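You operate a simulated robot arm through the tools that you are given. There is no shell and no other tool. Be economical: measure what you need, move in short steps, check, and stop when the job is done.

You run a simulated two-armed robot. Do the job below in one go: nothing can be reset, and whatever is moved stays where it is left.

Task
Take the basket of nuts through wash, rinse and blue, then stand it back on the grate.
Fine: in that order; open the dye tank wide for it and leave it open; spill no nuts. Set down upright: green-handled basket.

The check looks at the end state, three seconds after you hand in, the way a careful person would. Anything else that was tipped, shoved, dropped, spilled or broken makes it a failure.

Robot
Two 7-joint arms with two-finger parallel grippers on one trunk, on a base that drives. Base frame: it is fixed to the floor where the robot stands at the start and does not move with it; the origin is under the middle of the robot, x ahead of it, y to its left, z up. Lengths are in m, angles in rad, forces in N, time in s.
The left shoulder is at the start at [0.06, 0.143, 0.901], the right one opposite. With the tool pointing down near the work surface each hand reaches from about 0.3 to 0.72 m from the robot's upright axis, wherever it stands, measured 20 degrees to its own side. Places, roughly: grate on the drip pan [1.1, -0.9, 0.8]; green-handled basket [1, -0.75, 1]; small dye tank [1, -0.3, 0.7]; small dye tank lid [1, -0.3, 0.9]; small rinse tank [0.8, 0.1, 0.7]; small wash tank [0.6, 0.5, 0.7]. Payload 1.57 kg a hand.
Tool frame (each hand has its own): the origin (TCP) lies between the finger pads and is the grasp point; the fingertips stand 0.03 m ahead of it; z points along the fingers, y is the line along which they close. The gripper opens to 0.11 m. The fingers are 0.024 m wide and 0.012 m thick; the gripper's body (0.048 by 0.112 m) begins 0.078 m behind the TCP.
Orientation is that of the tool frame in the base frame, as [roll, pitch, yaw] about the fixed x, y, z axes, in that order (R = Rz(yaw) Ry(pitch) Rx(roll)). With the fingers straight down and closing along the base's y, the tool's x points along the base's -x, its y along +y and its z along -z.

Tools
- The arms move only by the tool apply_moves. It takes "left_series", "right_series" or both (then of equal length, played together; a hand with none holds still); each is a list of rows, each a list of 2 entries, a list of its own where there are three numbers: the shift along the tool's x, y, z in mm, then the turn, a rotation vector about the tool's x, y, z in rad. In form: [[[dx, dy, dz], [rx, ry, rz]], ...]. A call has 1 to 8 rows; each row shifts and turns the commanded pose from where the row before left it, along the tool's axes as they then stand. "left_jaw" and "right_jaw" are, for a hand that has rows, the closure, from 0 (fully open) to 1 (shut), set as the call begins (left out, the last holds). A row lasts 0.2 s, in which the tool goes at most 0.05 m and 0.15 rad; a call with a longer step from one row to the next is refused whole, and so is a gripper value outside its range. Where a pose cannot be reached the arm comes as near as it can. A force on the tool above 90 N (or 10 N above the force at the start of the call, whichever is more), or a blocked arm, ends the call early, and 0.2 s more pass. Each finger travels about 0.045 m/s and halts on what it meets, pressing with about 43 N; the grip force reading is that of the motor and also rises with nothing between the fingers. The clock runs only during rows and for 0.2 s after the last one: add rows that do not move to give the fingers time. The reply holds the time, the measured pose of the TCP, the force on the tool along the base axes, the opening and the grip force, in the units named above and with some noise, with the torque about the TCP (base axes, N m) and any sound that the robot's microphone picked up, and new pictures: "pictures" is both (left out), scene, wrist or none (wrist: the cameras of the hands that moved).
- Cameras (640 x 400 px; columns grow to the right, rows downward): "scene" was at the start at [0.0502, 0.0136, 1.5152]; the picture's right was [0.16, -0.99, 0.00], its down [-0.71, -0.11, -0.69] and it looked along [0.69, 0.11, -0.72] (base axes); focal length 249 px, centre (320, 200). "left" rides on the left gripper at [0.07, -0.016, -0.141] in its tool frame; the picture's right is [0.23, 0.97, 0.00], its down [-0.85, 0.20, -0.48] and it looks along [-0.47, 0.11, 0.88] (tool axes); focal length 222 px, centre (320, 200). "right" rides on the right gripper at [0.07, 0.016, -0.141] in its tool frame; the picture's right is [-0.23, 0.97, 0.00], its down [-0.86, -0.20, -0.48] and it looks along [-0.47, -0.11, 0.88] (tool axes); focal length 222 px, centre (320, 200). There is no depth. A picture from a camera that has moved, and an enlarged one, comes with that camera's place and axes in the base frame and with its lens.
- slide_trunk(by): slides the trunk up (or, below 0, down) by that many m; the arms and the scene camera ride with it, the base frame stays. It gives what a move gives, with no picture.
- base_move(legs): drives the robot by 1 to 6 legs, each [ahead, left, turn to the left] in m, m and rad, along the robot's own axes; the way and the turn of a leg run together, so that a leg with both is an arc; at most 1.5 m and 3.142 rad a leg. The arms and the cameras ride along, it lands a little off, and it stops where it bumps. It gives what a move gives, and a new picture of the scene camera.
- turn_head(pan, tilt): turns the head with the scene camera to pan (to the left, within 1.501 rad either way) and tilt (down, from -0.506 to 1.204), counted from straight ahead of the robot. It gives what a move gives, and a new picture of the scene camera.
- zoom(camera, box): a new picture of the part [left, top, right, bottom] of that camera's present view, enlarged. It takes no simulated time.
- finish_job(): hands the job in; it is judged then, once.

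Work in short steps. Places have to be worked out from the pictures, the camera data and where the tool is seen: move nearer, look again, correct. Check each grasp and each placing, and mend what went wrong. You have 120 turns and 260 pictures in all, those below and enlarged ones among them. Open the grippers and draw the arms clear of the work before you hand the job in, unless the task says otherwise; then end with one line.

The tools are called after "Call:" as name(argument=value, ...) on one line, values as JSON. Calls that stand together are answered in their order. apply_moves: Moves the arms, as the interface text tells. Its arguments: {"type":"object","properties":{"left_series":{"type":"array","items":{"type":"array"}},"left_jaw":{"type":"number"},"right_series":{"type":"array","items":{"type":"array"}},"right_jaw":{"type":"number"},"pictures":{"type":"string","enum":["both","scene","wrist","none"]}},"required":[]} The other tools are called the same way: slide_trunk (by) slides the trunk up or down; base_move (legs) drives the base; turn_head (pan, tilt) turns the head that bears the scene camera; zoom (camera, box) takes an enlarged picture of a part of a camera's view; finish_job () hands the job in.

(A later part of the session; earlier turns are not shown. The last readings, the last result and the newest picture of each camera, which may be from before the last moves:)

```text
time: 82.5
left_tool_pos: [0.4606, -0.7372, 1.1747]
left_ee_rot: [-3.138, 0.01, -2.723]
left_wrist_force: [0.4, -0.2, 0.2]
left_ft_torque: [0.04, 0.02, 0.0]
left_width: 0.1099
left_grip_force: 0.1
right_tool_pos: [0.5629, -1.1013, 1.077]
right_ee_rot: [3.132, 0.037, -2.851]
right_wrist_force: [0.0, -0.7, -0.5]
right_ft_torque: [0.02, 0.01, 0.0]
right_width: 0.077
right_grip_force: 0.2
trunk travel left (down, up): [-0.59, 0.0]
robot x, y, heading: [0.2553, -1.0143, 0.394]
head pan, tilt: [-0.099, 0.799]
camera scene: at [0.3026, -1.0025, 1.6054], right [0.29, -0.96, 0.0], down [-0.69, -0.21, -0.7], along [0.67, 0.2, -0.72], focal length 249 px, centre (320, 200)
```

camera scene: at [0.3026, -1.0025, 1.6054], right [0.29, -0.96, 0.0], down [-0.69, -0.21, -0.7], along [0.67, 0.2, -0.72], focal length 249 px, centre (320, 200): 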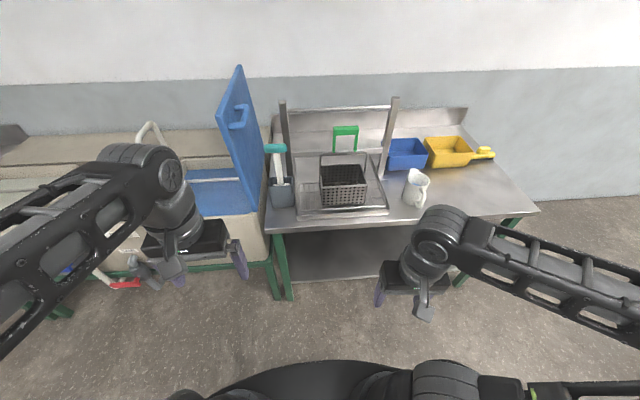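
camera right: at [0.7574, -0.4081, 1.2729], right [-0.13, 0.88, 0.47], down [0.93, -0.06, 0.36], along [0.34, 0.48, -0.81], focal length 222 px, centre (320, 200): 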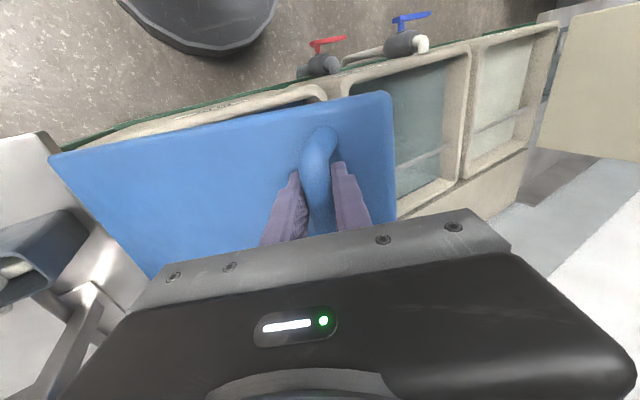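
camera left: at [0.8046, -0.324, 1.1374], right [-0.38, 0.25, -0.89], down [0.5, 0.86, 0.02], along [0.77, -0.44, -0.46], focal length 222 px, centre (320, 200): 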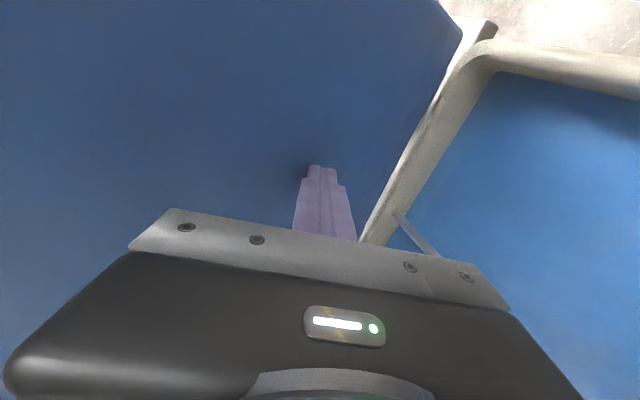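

Call:
zoom(camera="scene", box=[250, 80, 450, 240])

```text
2.50 times, centred on (350, 160) of scene
camera zoom: at [0.3026, -1.0025, 1.6054], right [0.29, -0.96, 0.0], down [-0.69, -0.21, -0.7], along [0.67, 0.2, -0.72], focal length 622 px, centre (245, 300)
```

zoom: 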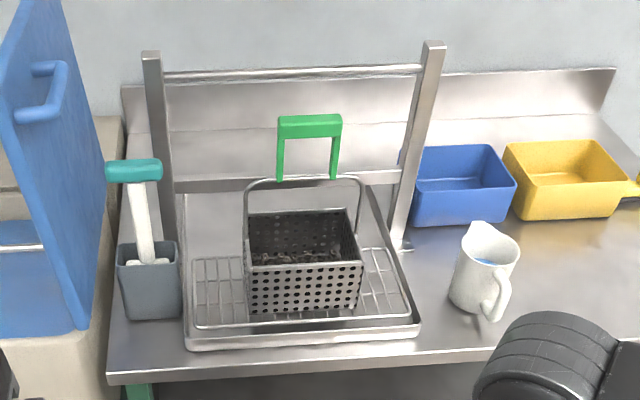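

Grip bar centre ≈ (1.050, −0.870, 1.17). Raise the right hand forward-up in front of the bench, then turn it 90° so the fingers close fore-aft.

Call:
apply_moves(right_series=[[[-35, 0, -34], [0, 0.018, 0.05]], [[-35, 0, -34], [0, 0.018, 0.05]], [[-35, 0, -34], [0, 0, 0]], [[-35, 0, -34], [0, 0, 0]], [[-35, 0, -34], [0, 0, 0]], [[0, 0, 0], [0, 0, 0]]], right_jaw=0.2, pictures="none")

Call:
apply_moves(right_series=[[[0, 0, 0], [0, 0, -0.145]], [[0, 0, 0], [0, 0, -0.145]], [[0, 0, 0], [0, 0, -0.145]], [[0, 0, 0], [0, 0, -0.145]], [[0, 0, 0], [0, 0, -0.145]], [[0, 0, 0], [0, 0, -0.145]], [[0, 0, 0], [0, 0, -0.145]], [[0, 0, 0], [0, 0, -0.145]]], pictures="scene")

```text
time: 83.9
left_tool_pos: [0.4601, -0.7368, 1.1752]
left_ee_rot: [-3.14, 0.01, -2.723]
left_wrist_force: [0.2, -0.2, 1.0]
left_ft_torque: [-0.01, 0.02, 0.01]
left_width: 0.1102
left_grip_force: 0.0
right_tool_pos: [0.6841, -1.0654, 1.1603]
right_ee_rot: [3.129, 0.002, -2.951]
right_wrist_force: [0.5, -0.8, -0.5]
right_ft_torque: [0.0, -0.01, -0.01]
right_width: 0.0878
right_grip_force: 0.0
right hand out of reach, approached as far as the arm can: row 1, 2, 3, 4, 5
trunk travel left (down, up): [-0.59, 0.0]
robot x, y, heading: [0.2504, -1.0146, 0.399]
head pan, tilt: [-0.099, 0.799]
```

```text
time: 85.7
left_tool_pos: [0.4601, -0.7369, 1.1748]
left_ee_rot: [-3.141, 0.011, -2.722]
left_wrist_force: [0.2, 0.9, 0.3]
left_ft_torque: [0.02, 0.03, 0.01]
left_width: 0.1098
left_grip_force: 0.0
right_tool_pos: [0.6835, -1.0646, 1.1609]
right_ee_rot: [3.14, 0.013, -1.787]
right_wrist_force: [0.1, 0.4, 0.5]
right_ft_torque: [-0.04, 0.0, -0.03]
right_width: 0.0877
right_grip_force: 0.1
trunk travel left (down, up): [-0.59, 0.0]
robot x, y, heading: [0.2551, -1.0153, 0.397]
head pan, tilt: [-0.099, 0.799]
camera scene: at [0.3023, -1.0017, 1.6054], right [0.29, -0.96, 0.0], down [-0.69, -0.21, -0.7], along [0.67, 0.2, -0.72], focal length 249 px, centre (320, 200)
```

scene: 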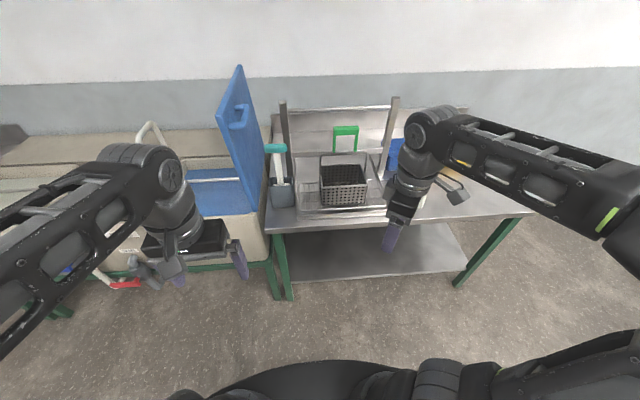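

Rotation goes fine. Finish the turn and try rising to ~1.25.

Call:
apply_moves(right_series=[[[0, 0, 0], [0, 0, -0.15]], [[0, 0, 0], [0, 0, -0.15]], [[0, 0, 0], [0, 0, -0.15]], [[0, 0, 0], [0, 0, -0.15]], [[0, 0, -30], [0, 0, 0]], [[0, 0, -30], [0, 0, 0]], [[0, 0, -30], [0, 0, 0]]], pictures="none")

```text
time: 87.3
left_tool_pos: [0.4601, -0.7375, 1.175]
left_ee_rot: [-3.14, 0.01, -2.724]
left_wrist_force: [-0.6, -0.5, -0.2]
left_ft_torque: [0.01, 0.0, -0.01]
left_width: 0.1099
left_grip_force: 0.1
right_tool_pos: [0.6921, -1.0529, 1.1656]
right_ee_rot: [-3.138, 0.01, -1.19]
right_wrist_force: [0.3, 0.2, 0.5]
right_ft_torque: [0.0, -0.04, -0.02]
right_width: 0.088
right_grip_force: 0.0
right hand out of reach, approached as far as the arm can: row 5, 6, 7
trunk travel left (down, up): [-0.59, 0.0]
robot x, y, heading: [0.2581, -1.0199, 0.397]
head pan, tilt: [-0.099, 0.799]
```

Tool-down can't go above ~1.165 — too low to lift the basket. I'll instead grip with fingers pointing forward (pads above/below the bar), so rotate the hand to point ahead while moving forward.

Call:
apply_moves(right_series=[[[0, 20, 0], [-0.14, 0, 0]], [[0, 20, 3], [-0.14, 0, 0]], [[0, 19, 5], [-0.14, 0, 0]], [[0, 18, 8], [-0.14, 0, 0]], [[0, 17, 11], [-0.14, 0, 0]], [[0, 15, 13], [-0.14, 0, 0]], [[0, 13, 15], [-0.14, 0, 0]], [[0, 11, 17], [-0.14, 0, 0]]], pictures="none")

Call:
apply_moves(right_series=[[[0, 9, 18], [-0.14, 0, 0]], [[0, 6, 19], [-0.14, 0, 0]], [[0, 3, 20], [-0.14, 0, 0]], [[0, 0, 0], [-0.03, 0, 0]], [[0, 0, 0], [0, 0, 0]]], pictures="both")

```text
time: 89.1
left_tool_pos: [0.4608, -0.7371, 1.1755]
left_ee_rot: [-3.14, 0.009, -2.723]
left_wrist_force: [-0.5, 0.0, 0.0]
left_ft_torque: [0.0, 0.03, 0.0]
left_width: 0.1102
left_grip_force: 0.0
right_tool_pos: [0.4597, -1.0441, 0.9676]
right_ee_rot: [2.134, 0.012, -1.187]
right_wrist_force: [43.1, 15.4, 23.6]
right_ft_torque: [0.57, -2.47, 0.54]
right_width: 0.0923
right_grip_force: 2.4
right hand out of reach, approached as far as the arm can: row 1, 2, 3, 5, 6, 7, 8
trunk travel left (down, up): [-0.59, 0.0]
robot x, y, heading: [0.257, -1.0173, 0.394]
head pan, tilt: [-0.099, 0.799]
```

```text
time: 89.4
left_tool_pos: [0.4605, -0.7364, 1.1757]
left_ee_rot: [-3.14, 0.009, -2.724]
left_wrist_force: [0.3, 0.3, 0.4]
left_ft_torque: [-0.05, 0.01, 0.0]
left_width: 0.11
left_grip_force: 0.0
right_tool_pos: [0.4595, -1.0433, 0.9577]
right_ee_rot: [2.129, 0.02, -1.185]
right_wrist_force: [0.6, 0.8, -1.5]
right_ft_torque: [0.05, -0.11, 0.05]
right_width: 0.0897
right_grip_force: 0.7
right hand out of reach, approached as far as the arm can: row 1
trunk travel left (down, up): [-0.59, 0.0]
robot x, y, heading: [0.25, -1.0131, 0.402]
head pan, tilt: [-0.099, 0.799]
stopped in row 1 (right hand): the force on the tool passed its limit (the readings are from after the stop); the commanded pose is now the measured one
camera scene: at [0.3024, -1.0005, 1.6054], right [0.29, -0.96, 0.0], down [-0.69, -0.21, -0.7], along [0.67, 0.2, -0.72], focal length 249 px, centre (320, 200)
camera right: at [0.5917, -1.0661, 1.0469], right [-0.56, 0.0, 0.83], down [0.15, 0.98, 0.1], along [-0.82, 0.18, -0.55], focal length 222 px, centre (320, 200)
```

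scene: 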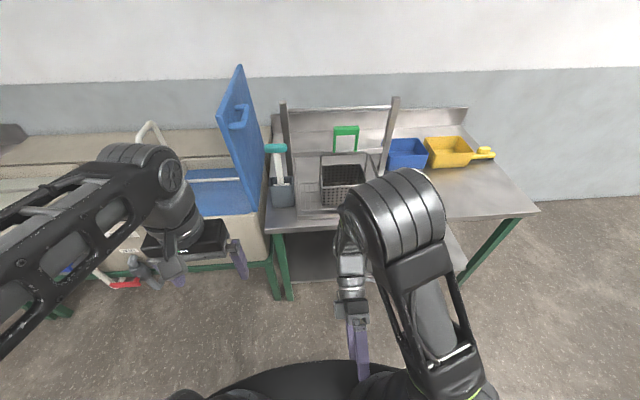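
right: 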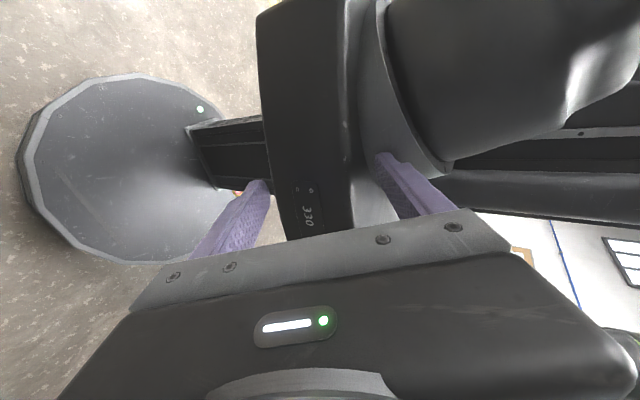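

Wrong sense — at this yaw the tool's y points backward, so the fingers now point at the robot. Reverse the motion and rotate the other way.

Call:
apply_moves(right_series=[[[0, -11, -17], [0.13, 0, 0]], [[0, -13, -15], [0.13, 0, 0]], [[0, -15, -13], [0.13, 0, 0]], [[0, -17, -11], [0.13, 0, 0]], [[0, -18, -8], [0.13, 0, 0]], [[0, -19, -5], [0.13, 0, 0]], [[0, -20, -3], [0.13, 0, 0]], [[0, -20, 0], [0.1, 0, 0]]], pictures="none")

Call:
apply_moves(right_series=[[[0, -20, 0], [0.14, 0, 0]], [[0, -20, 3], [0.14, 0, 0]], [[0, -19, 5], [0.14, 0, 0]], [[0, -18, 8], [0.14, 0, 0]], [[0, -17, 11], [0.14, 0, 0]], [[0, -15, 13], [0.14, 0, 0]], [[0, -13, 15], [0.14, 0, 0]], [[0, 0, 0], [0.14, 0, 0]]], pictures="scene")

```text
time: 90.2
left_tool_pos: [0.4592, -0.7369, 1.1738]
left_ee_rot: [-3.14, 0.012, -2.722]
left_wrist_force: [-0.2, -0.1, 0.0]
left_ft_torque: [-0.01, -0.04, -0.01]
left_width: 0.1098
left_grip_force: 0.1
right_tool_pos: [0.501, -1.0276, 0.9661]
right_ee_rot: [2.449, 0.021, -1.188]
right_wrist_force: [1.0, -0.7, 31.9]
right_ft_torque: [-1.03, 1.62, 0.2]
right_width: 0.1054
right_grip_force: 9.8
trunk travel left (down, up): [-0.59, 0.0]
robot x, y, heading: [0.2552, -1.0163, 0.398]
head pan, tilt: [-0.099, 0.799]
stopped in row 4 (right hand): the force on the tool passed its limit (the readings are from after the stop); the commanded pose is now the measured one
```

```text
time: 90.6
left_tool_pos: [0.4591, -0.7381, 1.1748]
left_ee_rot: [-3.139, 0.013, -2.723]
left_wrist_force: [-0.6, -0.2, -0.1]
left_ft_torque: [0.0, -0.03, -0.03]
left_width: 0.11
left_grip_force: 0.0
right_tool_pos: [0.5018, -1.0258, 0.9677]
right_ee_rot: [2.469, 0.024, -1.188]
right_wrist_force: [-3.1, -3.1, 25.9]
right_ft_torque: [-0.89, 1.36, 0.04]
right_width: 0.1058
right_grip_force: 9.9
trunk travel left (down, up): [-0.59, 0.0]
robot x, y, heading: [0.2577, -1.0164, 0.396]
head pan, tilt: [-0.099, 0.799]
stopped in row 1 (right hand): the force on the tool passed its limit (the readings are from after the stop); the commanded pose is now the measured one
camera scene: at [0.3014, -1.0021, 1.6054], right [0.29, -0.96, 0.0], down [-0.69, -0.21, -0.7], along [0.67, 0.2, -0.72], focal length 249 px, centre (320, 200)
```

scene: 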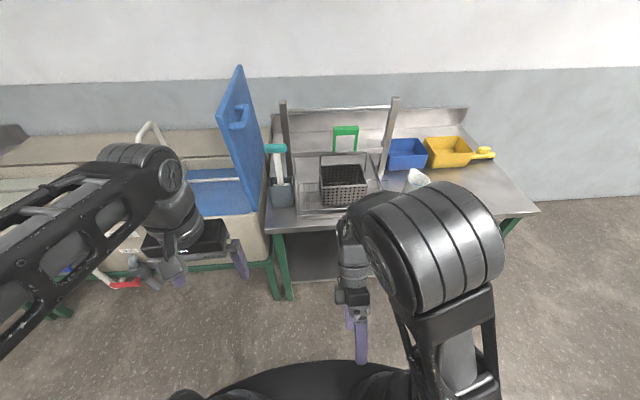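

A finger catches the robot's own shoulder. Retract straight along the tool axis (up/forward) first.

Call:
apply_moves(right_series=[[[0, 0, -20], [0, 0, 0]], [[0, 0, -30], [0, 0, 0]], [[0, 0, -30], [0, 0, 0]], [[0, 0, -30], [0, 0, 0]], [[0, 0, -30], [0, 0, 0]]], pictures="scene")

```text
time: 91.8
left_tool_pos: [0.4595, -0.7373, 1.1735]
left_ee_rot: [-3.14, 0.01, -2.723]
left_wrist_force: [0.1, -0.7, 0.5]
left_ft_torque: [0.0, -0.01, 0.0]
left_width: 0.1101
left_grip_force: 0.0
right_tool_pos: [0.5539, -1.0074, 1.0202]
right_ee_rot: [2.48, 0.024, -1.186]
right_wrist_force: [-0.3, -0.3, -0.7]
right_ft_torque: [-0.01, 0.04, 0.0]
right_width: 0.0882
right_grip_force: 0.1
right hand out of reach, approached as far as the arm can: row 3, 4, 5
trunk travel left (down, up): [-0.59, 0.0]
robot x, y, heading: [0.2514, -1.0166, 0.399]
head pan, tilt: [-0.099, 0.799]
camera scene: at [0.3028, -1.003, 1.6054], right [0.29, -0.96, 0.0], down [-0.69, -0.21, -0.7], along [0.67, 0.2, -0.72], focal length 249 px, centre (320, 200)
```

scene: 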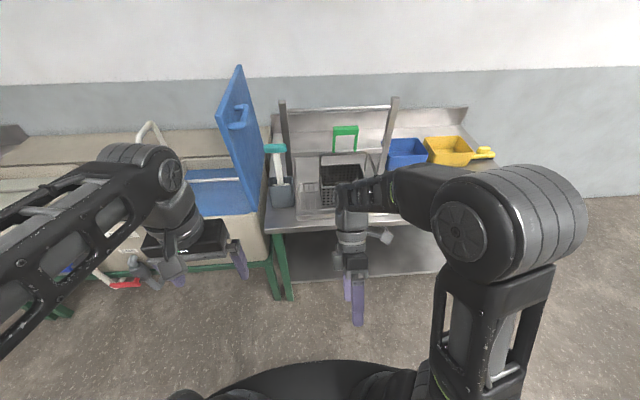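

Free now. Rotate forward, moving ahead.

Call:
apply_moves(right_series=[[[0, -20, -15], [0.14, 0, 0]], [[0, -22, -12], [0.14, 0, 0]], [[0, -23, -9], [0.14, 0, 0]], [[0, -24, -6], [0.14, 0, 0]], [[0, -25, -2], [0.14, 0, 0]], [[0, -25, 1], [0.14, 0, 0]], [[0, -25, 4], [0.14, 0, 0]], [[0, -20, 7], [0.14, 0, 0]]], pictures="none")

Call:
apply_moves(right_series=[[[0, 0, 0], [0.14, 0, 0]], [[0, 0, 0], [0.14, 0, 0]], [[0, 0, 0], [0.14, 0, 0]], [[0, 0, 0], [0.14, 0, 0]], [[0, 0, 0], [0.14, 0, 0]], [[0, 0, 0], [0.14, 0, 0]], [[0, 0, 0], [0.14, 0, 0]], [[0, 0, 0], [0.13, 0, 0]]], pictures="both")

```text
time: 93.6
left_tool_pos: [0.4606, -0.7353, 1.1739]
left_ee_rot: [-3.142, 0.012, -2.723]
left_wrist_force: [0.4, 1.1, -0.3]
left_ft_torque: [0.01, 0.04, -0.02]
left_width: 0.1099
left_grip_force: 0.1
right_tool_pos: [0.7331, -0.9328, 1.0201]
right_ee_rot: [-2.684, 0.022, -1.186]
right_wrist_force: [0.7, 0.0, 0.4]
right_ft_torque: [0.0, -0.04, -0.03]
right_width: 0.0881
right_grip_force: 0.1
trunk travel left (down, up): [-0.59, 0.0]
robot x, y, heading: [0.2533, -1.0129, 0.397]
head pan, tilt: [-0.099, 0.799]
```

```text
time: 95.4
left_tool_pos: [0.4605, -0.7374, 1.1747]
left_ee_rot: [-3.141, 0.011, -2.723]
left_wrist_force: [-1.0, -0.1, -1.0]
left_ft_torque: [0.01, 0.01, -0.02]
left_width: 0.1101
left_grip_force: 0.1
right_tool_pos: [0.7651, -0.8993, 1.0186]
right_ee_rot: [-1.573, 0.025, -1.186]
right_wrist_force: [-0.7, -0.4, 0.4]
right_ft_torque: [0.01, -0.01, -0.06]
right_width: 0.0881
right_grip_force: 0.0
right hand out of reach, approached as far as the arm can: row 3, 4, 5, 6
trunk travel left (down, up): [-0.59, 0.0]
robot x, y, heading: [0.2506, -1.0137, 0.396]
head pan, tilt: [-0.099, 0.799]
camera scene: at [0.3028, -1.0016, 1.6055], right [0.29, -0.96, 0.0], down [-0.69, -0.21, -0.7], along [0.67, 0.2, -0.72], focal length 249 px, centre (320, 200)
camera right: at [0.6613, -1.0164, 1.002], right [-0.1, 0.23, -0.97], down [-0.76, 0.61, 0.22], along [0.64, 0.76, 0.12], focal length 222 px, centre (320, 200)
```

scene: 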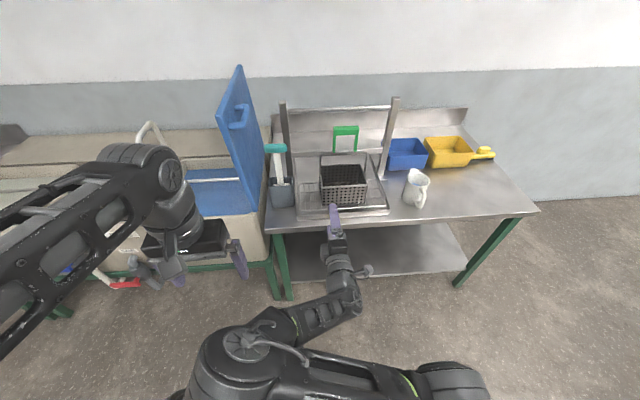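
right: 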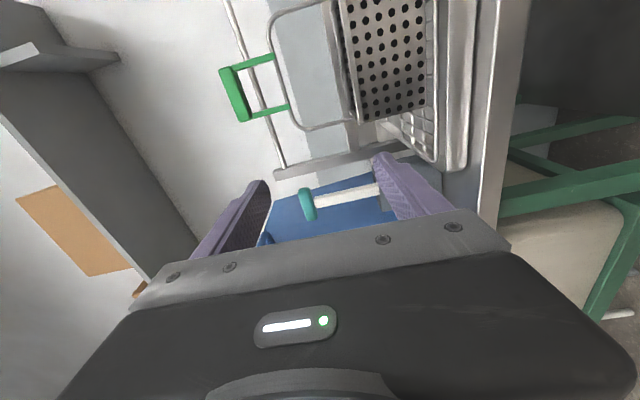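

Now the fingers point forward. Wrist view agrees with bar ≈ (1.05, −0.87, 1.15–1.17). Raise and shift right.

Call:
apply_moves(right_series=[[[20, -35, 0], [0, 0, 0]], [[20, -35, 0], [0, 0, 0]], [[20, -35, 0], [0, 0, 0]], [[20, -32, 0], [0, 0, 0]], [[0, 0, 0], [0, 0, 0]]], right_jaw=0.3)

```text
time: 96.6
left_tool_pos: [0.4591, -0.7364, 1.174]
left_ee_rot: [-3.14, 0.011, -2.724]
left_wrist_force: [0.7, -0.6, -0.1]
left_ft_torque: [0.0, 0.01, 0.0]
left_width: 0.1102
left_grip_force: 0.0
right_tool_pos: [0.8272, -0.9516, 1.1457]
right_ee_rot: [-1.576, 0.024, -1.186]
right_wrist_force: [0.9, 0.4, -0.5]
right_ft_torque: [0.0, -0.02, 0.0]
right_width: 0.077
right_grip_force: 0.0
right hand out of reach, approached as far as the arm can: row 1, 2, 3, 4
trunk travel left (down, up): [-0.59, 0.0]
robot x, y, heading: [0.2534, -1.0149, 0.395]
head pan, tilt: [-0.099, 0.799]
camera scene: at [0.3022, -1.0013, 1.6054], right [0.29, -0.96, 0.0], down [-0.69, -0.21, -0.7], along [0.67, 0.2, -0.72], focal length 249 px, centre (320, 200)
camera right: at [0.7235, -1.0681, 1.1297], right [-0.1, 0.23, -0.97], down [-0.76, 0.61, 0.22], along [0.64, 0.76, 0.11], focal length 222 px, centre (320, 200)
```

scene: 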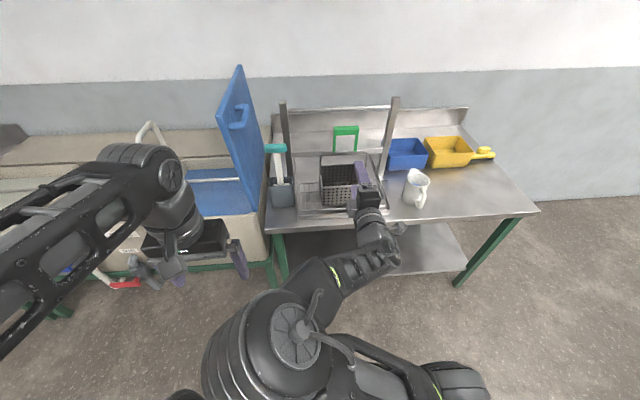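
right: 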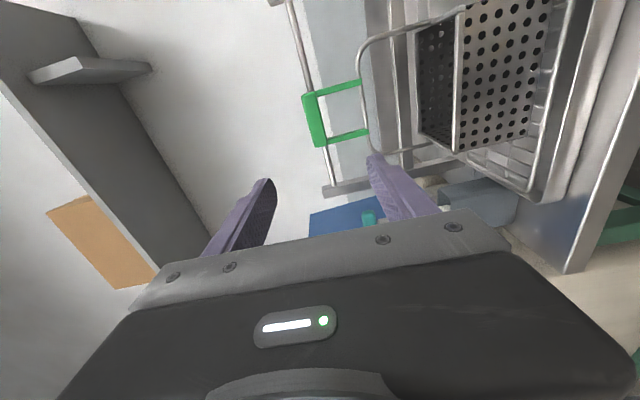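

Bar now triangulated at ≈ (1.07, −0.863, 1.153). Drive the base forward 0.17 toward it.

Call:
base_move(legs=[[0.17, 0, 0]])

Call:
zoom(camera="right", box=[0, 0, 640, 400])

```text
time: 98.0
left_tool_pos: [0.6151, -0.6712, 1.1742]
left_ee_rot: [-3.139, 0.01, -2.723]
left_wrist_force: [0.9, 0.7, -0.1]
left_ft_torque: [0.03, 0.06, -0.03]
left_width: 0.1099
left_grip_force: 0.0
right_tool_pos: [0.9829, -0.8855, 1.1454]
right_ee_rot: [-1.578, 0.022, -1.185]
right_wrist_force: [-0.4, -0.3, -0.5]
right_ft_torque: [0.06, 0.0, 0.0]
right_width: 0.0771
right_grip_force: 0.1
trunk travel left (down, up): [-0.59, 0.0]
robot x, y, heading: [0.4041, -0.947, 0.397]
head pan, tilt: [-0.099, 0.799]
camera scene: at [0.4581, -0.9364, 1.6053], right [0.29, -0.96, 0.0], down [-0.69, -0.21, -0.7], along [0.67, 0.2, -0.72], focal length 249 px, centre (320, 200)
```

scene: 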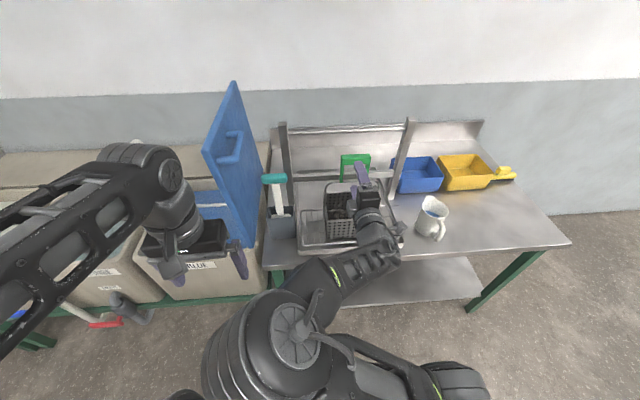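

```text
1.00 times, centred on (320, 200) of right
camera zoom: at [0.8788, -1.003, 1.1289], right [-0.1, 0.23, -0.97], down [-0.76, 0.61, 0.22], along [0.64, 0.76, 0.11], focal length 222 px, centre (320, 200)
```

zoom: 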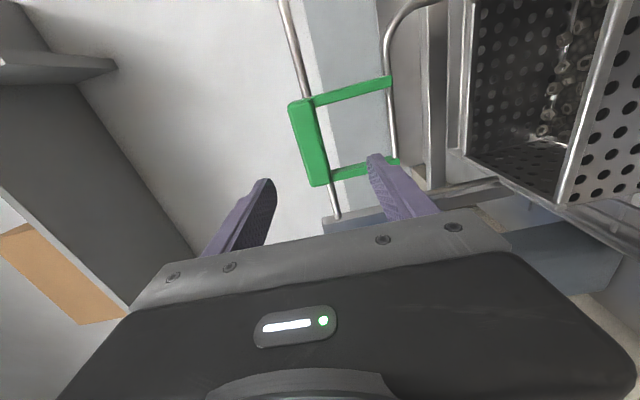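

Bar refined: (1.074, −0.865, 1.151). Narrow the jaw to 50 mm, align, and advance with pads above and below the bar.

Call:
apply_moves(right_series=[[[7, -3, 0], [0, 0, 0]], [[7, -3, 0], [0, 0, 0]], [[0, 0, 0], [0, 0, 0]], [[0, 0, 20], [0, 0, 0]], [[0, 0, 20], [0, 0, 0]]], right_jaw=0.55, pictures="wrist")

```text
time: 99.2
left_tool_pos: [0.6149, -0.6718, 1.1745]
left_ee_rot: [-3.141, 0.009, -2.723]
left_wrist_force: [0.2, -0.1, -0.9]
left_ft_torque: [-0.02, 0.03, 0.02]
left_width: 0.1101
left_grip_force: 0.0
right_tool_pos: [1.0238, -0.8854, 1.1536]
right_ee_rot: [-1.577, 0.022, -1.186]
right_wrist_force: [-1.0, -0.3, 0.9]
right_ft_torque: [0.02, -0.01, 0.04]
right_width: 0.0494
right_grip_force: 0.0
trunk travel left (down, up): [-0.59, 0.0]
robot x, y, heading: [0.4055, -0.9505, 0.393]
head pan, tilt: [-0.099, 0.799]
camera right: at [0.9206, -1.0023, 1.1361], right [-0.1, 0.23, -0.97], down [-0.76, 0.61, 0.22], along [0.64, 0.76, 0.11], focal length 222 px, centre (320, 200)
```

right: 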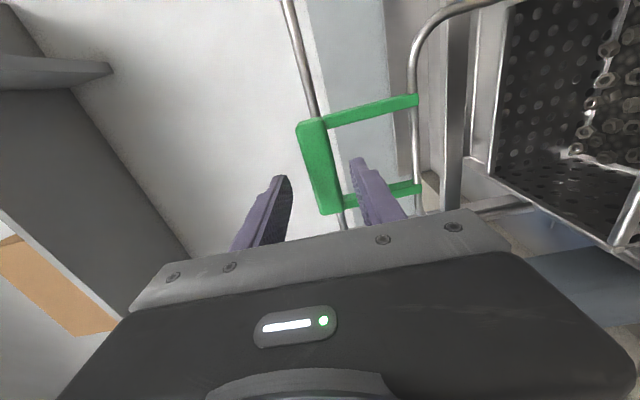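

Aligned. Advance the remaining ~58 mm.

Call:
apply_moves(right_series=[[[0, 0, 15], [0, 0, 0]], [[0, 0, 15], [0, 0, 0]], [[0, 0, 15], [0, 0, 0]], [[0, 0, 12], [0, 0, 0]], [[0, 0, 0], [0, 0, 0]]], pictures="wrist")

```text
time: 100.4
left_tool_pos: [0.6148, -0.6728, 1.1743]
left_ee_rot: [-3.14, 0.012, -2.723]
left_wrist_force: [-0.1, -0.4, 0.7]
left_ft_torque: [-0.01, -0.03, -0.01]
left_width: 0.1098
left_grip_force: 0.1
right_tool_pos: [1.0773, -0.8631, 1.152]
right_ee_rot: [-1.577, 0.025, -1.184]
right_wrist_force: [0.3, 0.3, 1.3]
right_ft_torque: [-0.04, -0.03, 0.0]
right_width: 0.0492
right_grip_force: 0.1
trunk travel left (down, up): [-0.59, 0.0]
robot x, y, heading: [0.4051, -0.9487, 0.397]
head pan, tilt: [-0.099, 0.799]
camera right: at [0.9736, -0.9802, 1.135], right [-0.1, 0.23, -0.97], down [-0.76, 0.61, 0.22], along [0.64, 0.76, 0.11], focal length 222 px, centre (320, 200)
```

right: 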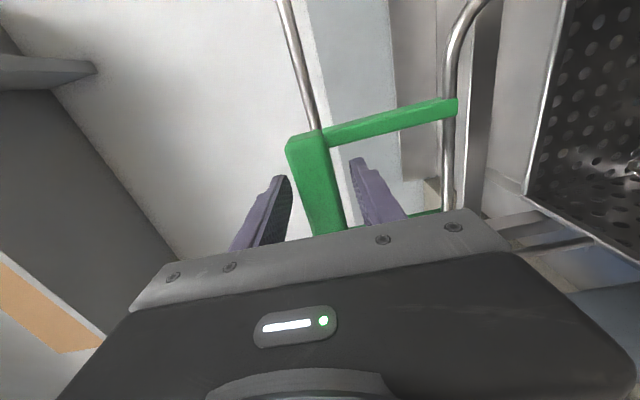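

The bar is between the pads. Close.

Call:
apply_moves(right_series=[[[0, 0, 0], [0, 0, 0]], [[0, 0, 0], [0, 0, 0]], [[0, 0, 0], [0, 0, 0]], [[0, 0, 0], [0, 0, 0]]], right_jaw=1.0, pictures="both")

```text
time: 101.4
left_tool_pos: [0.6152, -0.6716, 1.1733]
left_ee_rot: [-3.138, 0.011, -2.723]
left_wrist_force: [-0.1, -0.5, 0.4]
left_ft_torque: [0.01, -0.02, 0.0]
left_width: 0.1101
left_grip_force: 0.1
right_tool_pos: [1.0772, -0.8624, 1.1513]
right_ee_rot: [-1.578, 0.022, -1.187]
right_wrist_force: [0.5, -0.5, -0.8]
right_ft_torque: [-0.39, -0.46, -0.04]
right_width: 0.026
right_grip_force: 37.2
trunk travel left (down, up): [-0.59, 0.0]
robot x, y, heading: [0.4072, -0.9492, 0.398]
head pan, tilt: [-0.099, 0.799]
camera scene: at [0.457, -0.9371, 1.6054], right [0.29, -0.96, 0.0], down [-0.69, -0.21, -0.7], along [0.67, 0.2, -0.72], focal length 249 px, centre (320, 200)
camera right: at [0.9738, -0.9804, 1.1347], right [-0.1, 0.23, -0.97], down [-0.76, 0.61, 0.22], along [0.64, 0.76, 0.11], focal length 222 px, centre (320, 200)
```

scene: 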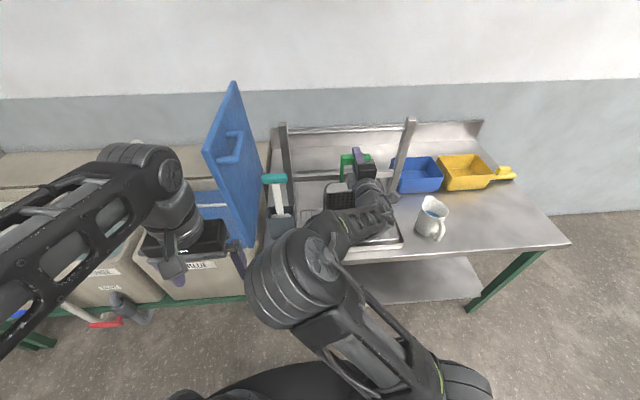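
right: 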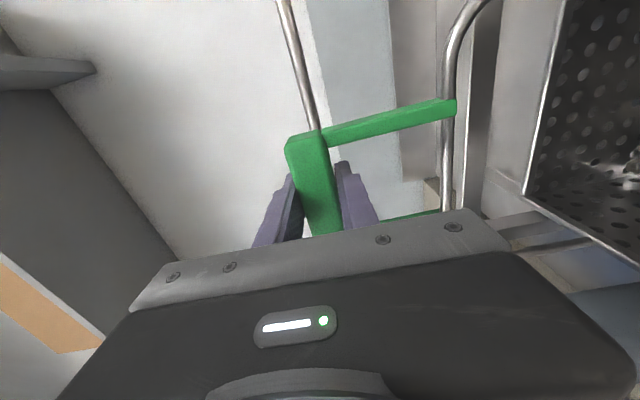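

Gripped (26 mm). Lift gently 60 mm with the arm.

Call:
apply_moves(right_series=[[[0, -10, 0], [0, 0, 0]], [[0, -15, 0], [0, 0, 0]], [[0, -15, 0], [0, 0, 0]], [[0, -20, 0], [0, 0, 0]], [[0, 0, 0], [0, 0, 0]]], pictures="both")

```text
time: 102.6
left_tool_pos: [0.6148, -0.6726, 1.174]
left_ee_rot: [-3.138, 0.01, -2.722]
left_wrist_force: [-0.2, -0.4, -0.2]
left_ft_torque: [-0.02, 0.0, 0.0]
left_width: 0.1099
left_grip_force: 0.0
right_tool_pos: [1.0794, -0.8653, 1.2108]
right_ee_rot: [-1.578, 0.024, -1.185]
right_wrist_force: [0.2, 0.2, -7.9]
right_ft_torque: [-0.04, -0.05, 0.01]
right_width: 0.026
right_grip_force: 36.9
trunk travel left (down, up): [-0.59, 0.0]
robot x, y, heading: [0.4066, -0.9485, 0.397]
head pan, tilt: [-0.099, 0.799]
camera scene: at [0.4577, -0.9368, 1.6053], right [0.29, -0.96, 0.0], down [-0.69, -0.21, -0.7], along [0.67, 0.2, -0.72], focal length 249 px, centre (320, 200)
camera right: at [0.975, -0.9817, 1.1945], right [-0.1, 0.23, -0.97], down [-0.76, 0.61, 0.22], along [0.64, 0.76, 0.11], focal length 222 px, centre (320, 200)
```

scene: 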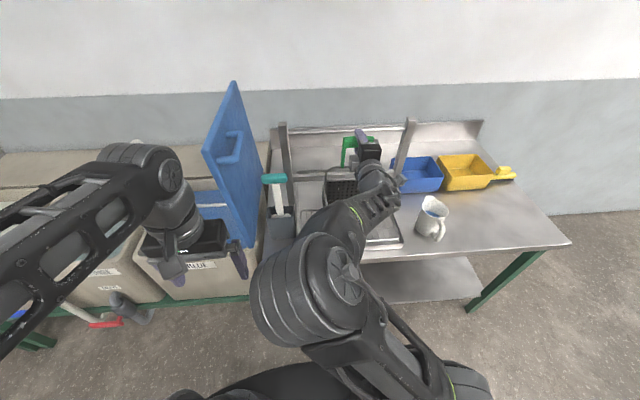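
right: 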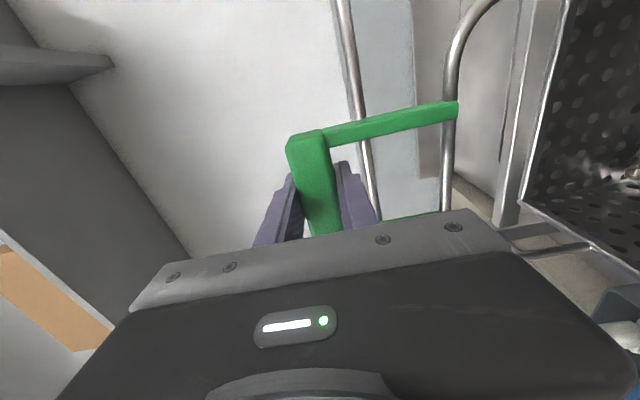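

Lifted cleanly (7.9 N). Back straight off the bench, then drive left to the wash tank.

Call:
base_move(legs=[[-0.42, 0, 0], [0, 0.75, 0], [0, 0.7, 0]])

Call:
turn_head(pan=-0.2, tilt=0.8)

```text
time: 112.2
left_tool_pos: [-0.3143, 0.4972, 1.1748]
left_ee_rot: [3.14, 0.011, -2.735]
left_wrist_force: [0.0, 0.2, -0.3]
left_ft_torque: [0.01, 0.01, 0.01]
left_width: 0.11
left_grip_force: 0.0
right_tool_pos: [0.1471, 0.2986, 1.2107]
right_ee_rot: [-1.577, 0.023, -1.197]
right_wrist_force: [-0.8, 0.6, -8.6]
right_ft_torque: [-0.05, -0.06, 0.0]
right_width: 0.0259
right_grip_force: 37.4
trunk travel left (down, up): [-0.59, 0.0]
robot x, y, heading: [-0.5244, 0.2243, 0.386]
head pan, tilt: [-0.099, 0.799]
camera scene: at [-0.4753, 0.2339, 1.6054], right [0.28, -0.96, 0.0], down [-0.69, -0.2, -0.7], along [0.67, 0.2, -0.72], focal length 249 px, centre (320, 200)
```

scene: 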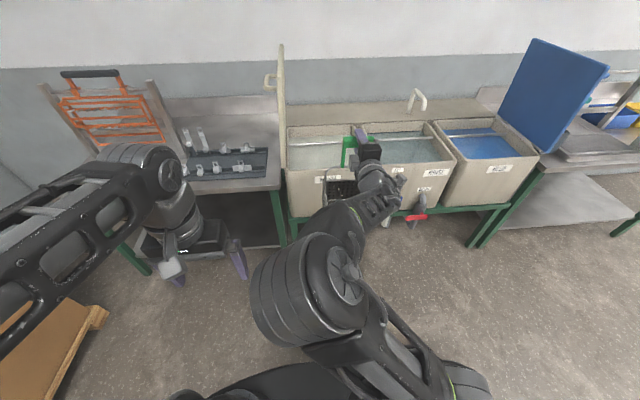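

```text
time: 112.9
left_tool_pos: [-0.3143, 0.4974, 1.1742]
left_ee_rot: [-3.14, 0.01, -2.737]
left_wrist_force: [-0.3, 0.7, -0.1]
left_ft_torque: [-0.01, 0.0, 0.02]
left_width: 0.11
left_grip_force: 0.0
right_tool_pos: [0.1471, 0.2991, 1.2101]
right_ee_rot: [-1.58, 0.023, -1.197]
right_wrist_force: [0.9, 0.2, -7.5]
right_ft_torque: [-0.07, -0.05, 0.02]
right_width: 0.0261
right_grip_force: 37.5
trunk travel left (down, up): [-0.59, 0.0]
robot x, y, heading: [-0.5248, 0.2189, 0.382]
head pan, tilt: [-0.201, 0.799]
camera scene: at [-0.4731, 0.2252, 1.6054], right [0.18, -0.98, 0.0], down [-0.71, -0.13, -0.7], along [0.68, 0.13, -0.72], focal length 249 px, centre (320, 200)
```

scene: 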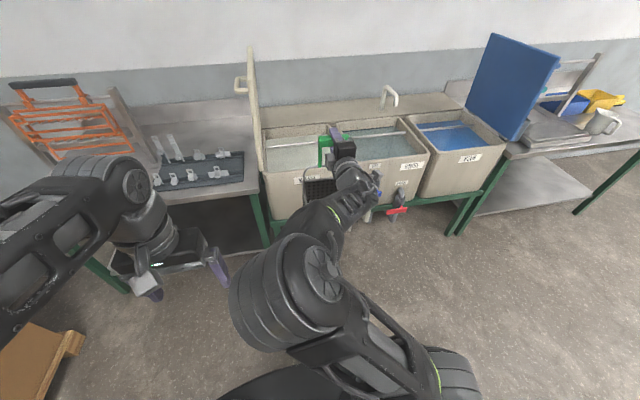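

Call:
zoom(camera="scene", box=[220, 80, 460, 230])

```text
2.67 times, centred on (340, 155) of scene
camera zoom: at [-0.4731, 0.2252, 1.6054], right [0.18, -0.98, 0.0], down [-0.71, -0.13, -0.7], along [0.68, 0.13, -0.72], focal length 664 px, centre (267, 320)
```

zoom: 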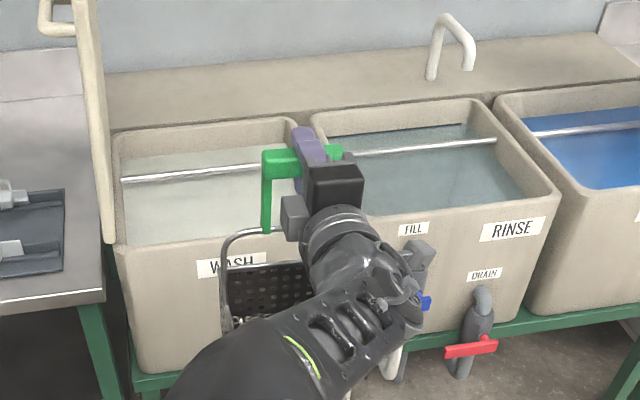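

Wash tank: fwd 0.60–0.99, centre w ≈ 0.24, rod at fwd ≈ 0.85. Basket goes in front of the rod (fwd ≈ 0.73). Drive forward 0.47 and slightly left.

Call:
base_move(legs=[[0, 0.02, 0.008], [0.3, 0, 0], [0.17, 0, 0]])

Call:
zoom(camera="right", box=[0, 0, 640, 400])

```text
time: 116.4
left_tool_pos: [0.109, 0.6973, 1.1735]
left_ee_rot: [-3.141, 0.008, -2.724]
left_wrist_force: [0.6, -0.2, -0.4]
left_ft_torque: [-0.02, 0.03, -0.03]
left_width: 0.1101
left_grip_force: 0.1
right_tool_pos: [0.5722, 0.5042, 1.2089]
right_ee_rot: [-1.579, 0.023, -1.187]
right_wrist_force: [0.3, -0.3, -7.5]
right_ft_torque: [0.0, -0.12, 0.0]
right_width: 0.0257
right_grip_force: 37.0
trunk travel left (down, up): [-0.59, 0.0]
robot x, y, heading: [-0.0999, 0.418, 0.396]
head pan, tilt: [-0.201, 0.799]
camera scene: at [-0.0465, 0.425, 1.6053], right [0.19, -0.98, 0.0], down [-0.7, -0.14, -0.7], along [0.68, 0.13, -0.72], focal length 249 px, centre (320, 200)
```

scene: 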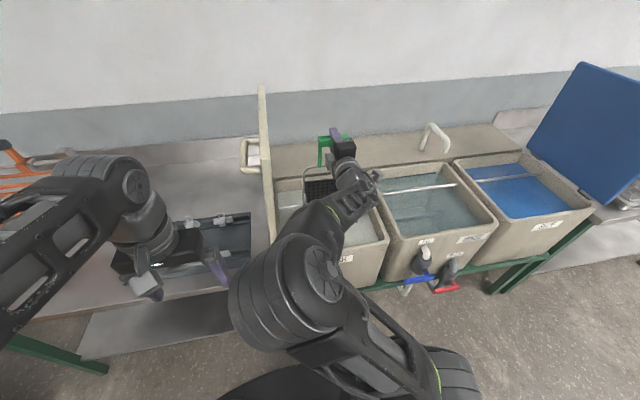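

```text
1.00 times, centred on (320, 200) of right
camera zoom: at [0.4683, 0.3872, 1.1937], right [-0.1, 0.23, -0.97], down [-0.76, 0.61, 0.22], along [0.64, 0.76, 0.11], focal length 222 px, centre (320, 200)
```

zoom: 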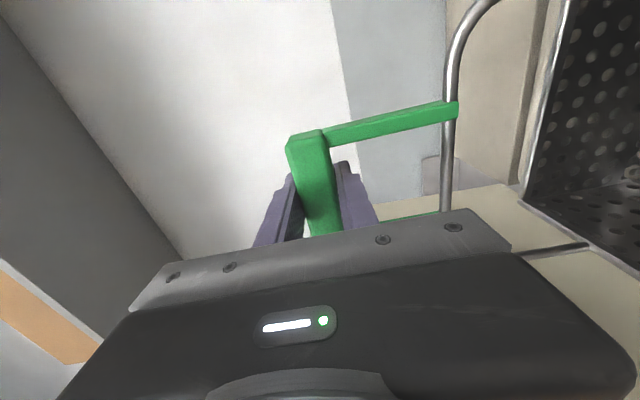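

Basket is over the wash tank (fwd 0.72, w 0.25), left hand is in front of the bench edge. Lower by trunk in two stages.

Call:
slide_trunk(by=-0.12)

Call:
turn_head(pan=-0.1, tilt=0.9)

Call:
zoom(camera="right", box=[0, 0, 640, 400])

```text
time: 117.9
left_tool_pos: [0.1078, 0.6976, 1.0545]
left_ee_rot: [-3.139, 0.011, -2.723]
left_wrist_force: [0.6, 0.6, -0.1]
left_ft_torque: [-0.04, -0.01, -0.01]
left_width: 0.1103
left_grip_force: 0.1
right_tool_pos: [0.5686, 0.5034, 1.0899]
right_ee_rot: [-1.579, 0.021, -1.188]
right_wrist_force: [-0.3, -0.7, -7.3]
right_ft_torque: [-0.06, -0.05, 0.02]
right_width: 0.0259
right_grip_force: 37.4
trunk travel left (down, up): [-0.47, 0.12]
robot x, y, heading: [-0.1012, 0.4234, 0.397]
head pan, tilt: [-0.201, 0.799]
```

```text
time: 118.6
left_tool_pos: [0.107, 0.6971, 1.055]
left_ee_rot: [-3.141, 0.009, -2.725]
left_wrist_force: [0.1, 0.5, 0.4]
left_ft_torque: [0.01, -0.03, 0.03]
left_width: 0.1103
left_grip_force: 0.1
right_tool_pos: [0.5714, 0.5031, 1.0909]
right_ee_rot: [-1.58, 0.022, -1.187]
right_wrist_force: [-0.1, 0.3, -8.2]
right_ft_torque: [-0.06, -0.08, -0.01]
right_width: 0.026
right_grip_force: 37.5
trunk travel left (down, up): [-0.47, 0.12]
robot x, y, heading: [-0.0996, 0.4191, 0.399]
head pan, tilt: [-0.099, 0.901]
camera scene: at [-0.0552, 0.4307, 1.4775], right [0.29, -0.96, 0.0], down [-0.75, -0.23, -0.62], along [0.59, 0.18, -0.78], focal length 249 px, centre (320, 200)
```

scene: 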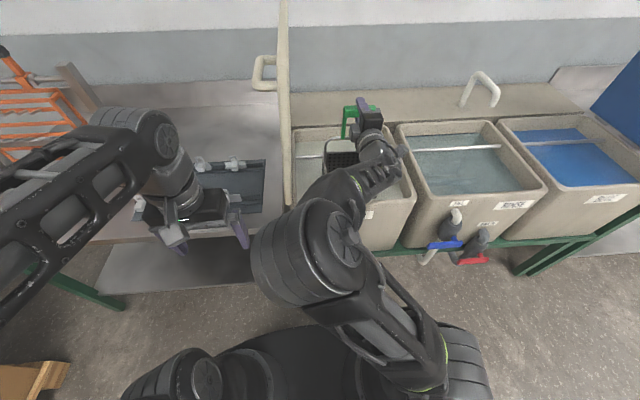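

```text
1.00 times, centred on (320, 200) of right
camera zoom: at [0.4671, 0.3867, 1.0742], right [-0.1, 0.23, -0.97], down [-0.76, 0.61, 0.22], along [0.64, 0.76, 0.11], focal length 222 px, centre (320, 200)
```

zoom: 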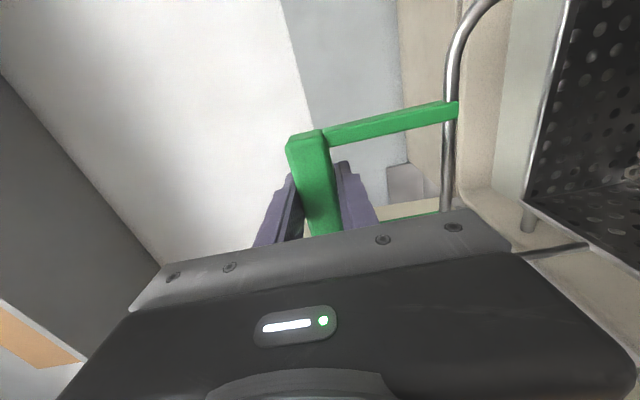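

No contact; the basket enters the tank. Lower 0.13 more to submerge.

Call:
slide_trunk(by=-0.13)

Call:
zoom(camera="scene", box=[240, 40, 460, 260])

```text
time: 120.2
left_tool_pos: [0.1073, 0.6979, 0.9247]
left_ee_rot: [-3.141, 0.01, -2.725]
left_wrist_force: [-0.2, -0.1, -0.7]
left_ft_torque: [0.01, 0.03, -0.03]
left_width: 0.1101
left_grip_force: 0.0
right_tool_pos: [0.5702, 0.5038, 0.9611]
right_ee_rot: [-1.578, 0.024, -1.185]
right_wrist_force: [0.1, -0.4, -7.8]
right_ft_torque: [-0.05, -0.05, 0.01]
right_width: 0.0259
right_grip_force: 36.7
trunk travel left (down, up): [-0.34, 0.25]
robot x, y, heading: [-0.1027, 0.4194, 0.398]
head pan, tilt: [-0.099, 0.901]
```

```text
1.82 times, centred on (350, 150) of scene
camera zoom: at [-0.0554, 0.4306, 1.3475], right [0.29, -0.96, 0.0], down [-0.75, -0.23, -0.62], along [0.59, 0.18, -0.78], focal length 452 px, centre (266, 291)
```

zoom: 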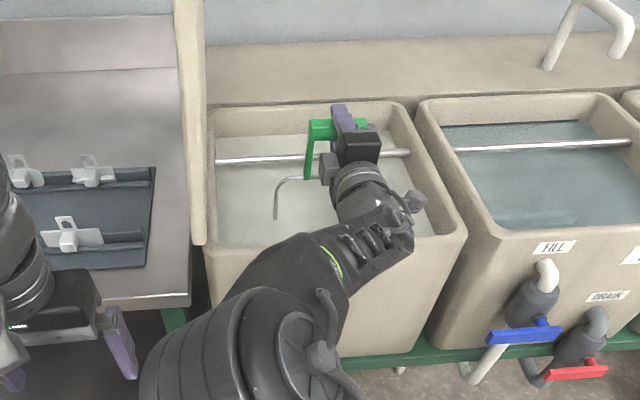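

The basket is fully under the wash surface (only the bail shows). Hold it there a few seconds.

Call:
apply_moves(right_series=[[[0, 0, 0], [0, 0, 0]], [[0, 0, 0], [0, 0, 0]], [[0, 0, 0], [0, 0, 0]], [[0, 0, 0], [0, 0, 0]], [[0, 0, 0], [0, 0, 0]], [[0, 0, 0], [0, 0, 0]], [[0, 0, 0], [0, 0, 0]], [[0, 0, 0], [0, 0, 0]]], pictures="none")

Call:
apply_moves(right_series=[[[0, 0, 0], [0, 0, 0]], [[0, 0, 0], [0, 0, 0]], [[0, 0, 0], [0, 0, 0]], [[0, 0, 0], [0, 0, 0]], [[0, 0, 0], [0, 0, 0]], [[0, 0, 0], [0, 0, 0]], [[0, 0, 0], [0, 0, 0]], [[0, 0, 0], [0, 0, 0]]], pictures="none")

Call:
slide_trunk(by=0.25)

```text
time: 122.0
left_tool_pos: [0.1077, 0.6984, 0.9253]
left_ee_rot: [-3.139, 0.011, -2.726]
left_wrist_force: [-0.5, -0.1, -0.5]
left_ft_torque: [0.04, -0.01, -0.01]
left_width: 0.1095
left_grip_force: 0.1
right_tool_pos: [0.5704, 0.5028, 0.961]
right_ee_rot: [-1.58, 0.022, -1.188]
right_wrist_force: [-0.1, -0.5, -8.7]
right_ft_torque: [-0.03, -0.05, -0.01]
right_width: 0.026
right_grip_force: 36.8
trunk travel left (down, up): [-0.34, 0.25]
robot x, y, heading: [-0.1007, 0.4203, 0.397]
head pan, tilt: [-0.099, 0.901]
```

```text
time: 123.8
left_tool_pos: [0.1075, 0.6969, 0.9242]
left_ee_rot: [-3.141, 0.01, -2.724]
left_wrist_force: [-0.2, 0.0, -0.3]
left_ft_torque: [-0.02, 0.03, 0.0]
left_width: 0.1098
left_grip_force: 0.2
right_tool_pos: [0.5704, 0.5032, 0.9611]
right_ee_rot: [-1.578, 0.023, -1.186]
right_wrist_force: [-0.1, 0.3, -8.3]
right_ft_torque: [-0.03, -0.03, 0.04]
right_width: 0.026
right_grip_force: 37.3
trunk travel left (down, up): [-0.34, 0.25]
robot x, y, heading: [-0.1004, 0.4182, 0.396]
head pan, tilt: [-0.099, 0.901]
```

```text
time: 126.3
left_tool_pos: [0.1085, 0.697, 1.175]
left_ee_rot: [-3.141, 0.01, -2.725]
left_wrist_force: [-0.2, 0.6, -0.6]
left_ft_torque: [0.02, 0.0, -0.04]
left_width: 0.1099
left_grip_force: 0.0
right_tool_pos: [0.5714, 0.5035, 1.2108]
right_ee_rot: [-1.58, 0.022, -1.186]
right_wrist_force: [0.9, -0.6, -8.7]
right_ft_torque: [-0.02, -0.07, 0.0]
right_width: 0.0258
right_grip_force: 36.6
trunk travel left (down, up): [-0.59, 0.0]
robot x, y, heading: [-0.1031, 0.4199, 0.393]
head pan, tilt: [-0.099, 0.901]
```

Raised. Now shift right 0.45 to the rinse tank (straight over the rims with ~6 cm clearance).

Call:
base_move(legs=[[0, -0.45, 0]])

Call:
zoom(camera="scene", box=[200, 20, 500, 280])

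```text
time: 129.0
left_tool_pos: [0.2801, 0.2846, 1.1745]
left_ee_rot: [-3.141, 0.01, -2.718]
left_wrist_force: [0.1, 0.3, -0.2]
left_ft_torque: [0.03, 0.04, -0.03]
left_width: 0.1098
left_grip_force: 0.1
right_tool_pos: [0.7452, 0.0926, 1.2108]
right_ee_rot: [-1.58, 0.025, -1.183]
right_wrist_force: [-0.1, 0.0, -7.9]
right_ft_torque: [-0.05, -0.07, 0.02]
right_width: 0.0261
right_grip_force: 37.2
trunk travel left (down, up): [-0.59, 0.0]
robot x, y, heading: [0.0725, 0.004, 0.397]
head pan, tilt: [-0.099, 0.901]
camera scene: at [0.1185, 0.0173, 1.5975], right [0.3, -0.96, 0.0], down [-0.75, -0.23, -0.62], along [0.59, 0.18, -0.78], focal length 249 px, centre (320, 200)
```

scene: 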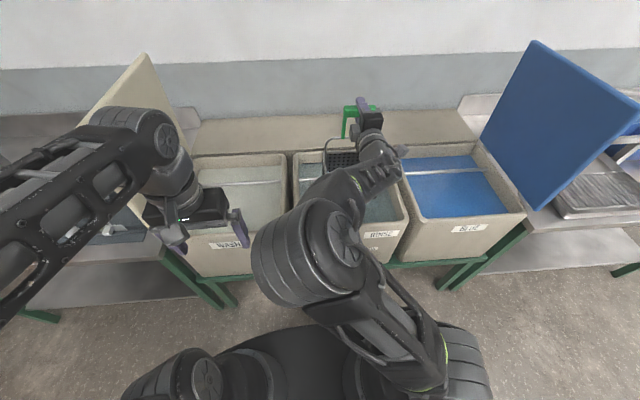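

```text
1.54 times, centred on (350, 150) of scene
camera zoom: at [0.1185, 0.0173, 1.5975], right [0.3, -0.96, 0.0], down [-0.75, -0.23, -0.62], along [0.59, 0.18, -0.78], focal length 383 px, centre (274, 277)
```

zoom: 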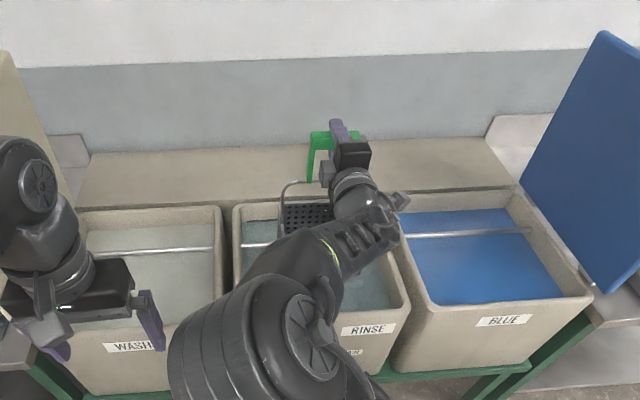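

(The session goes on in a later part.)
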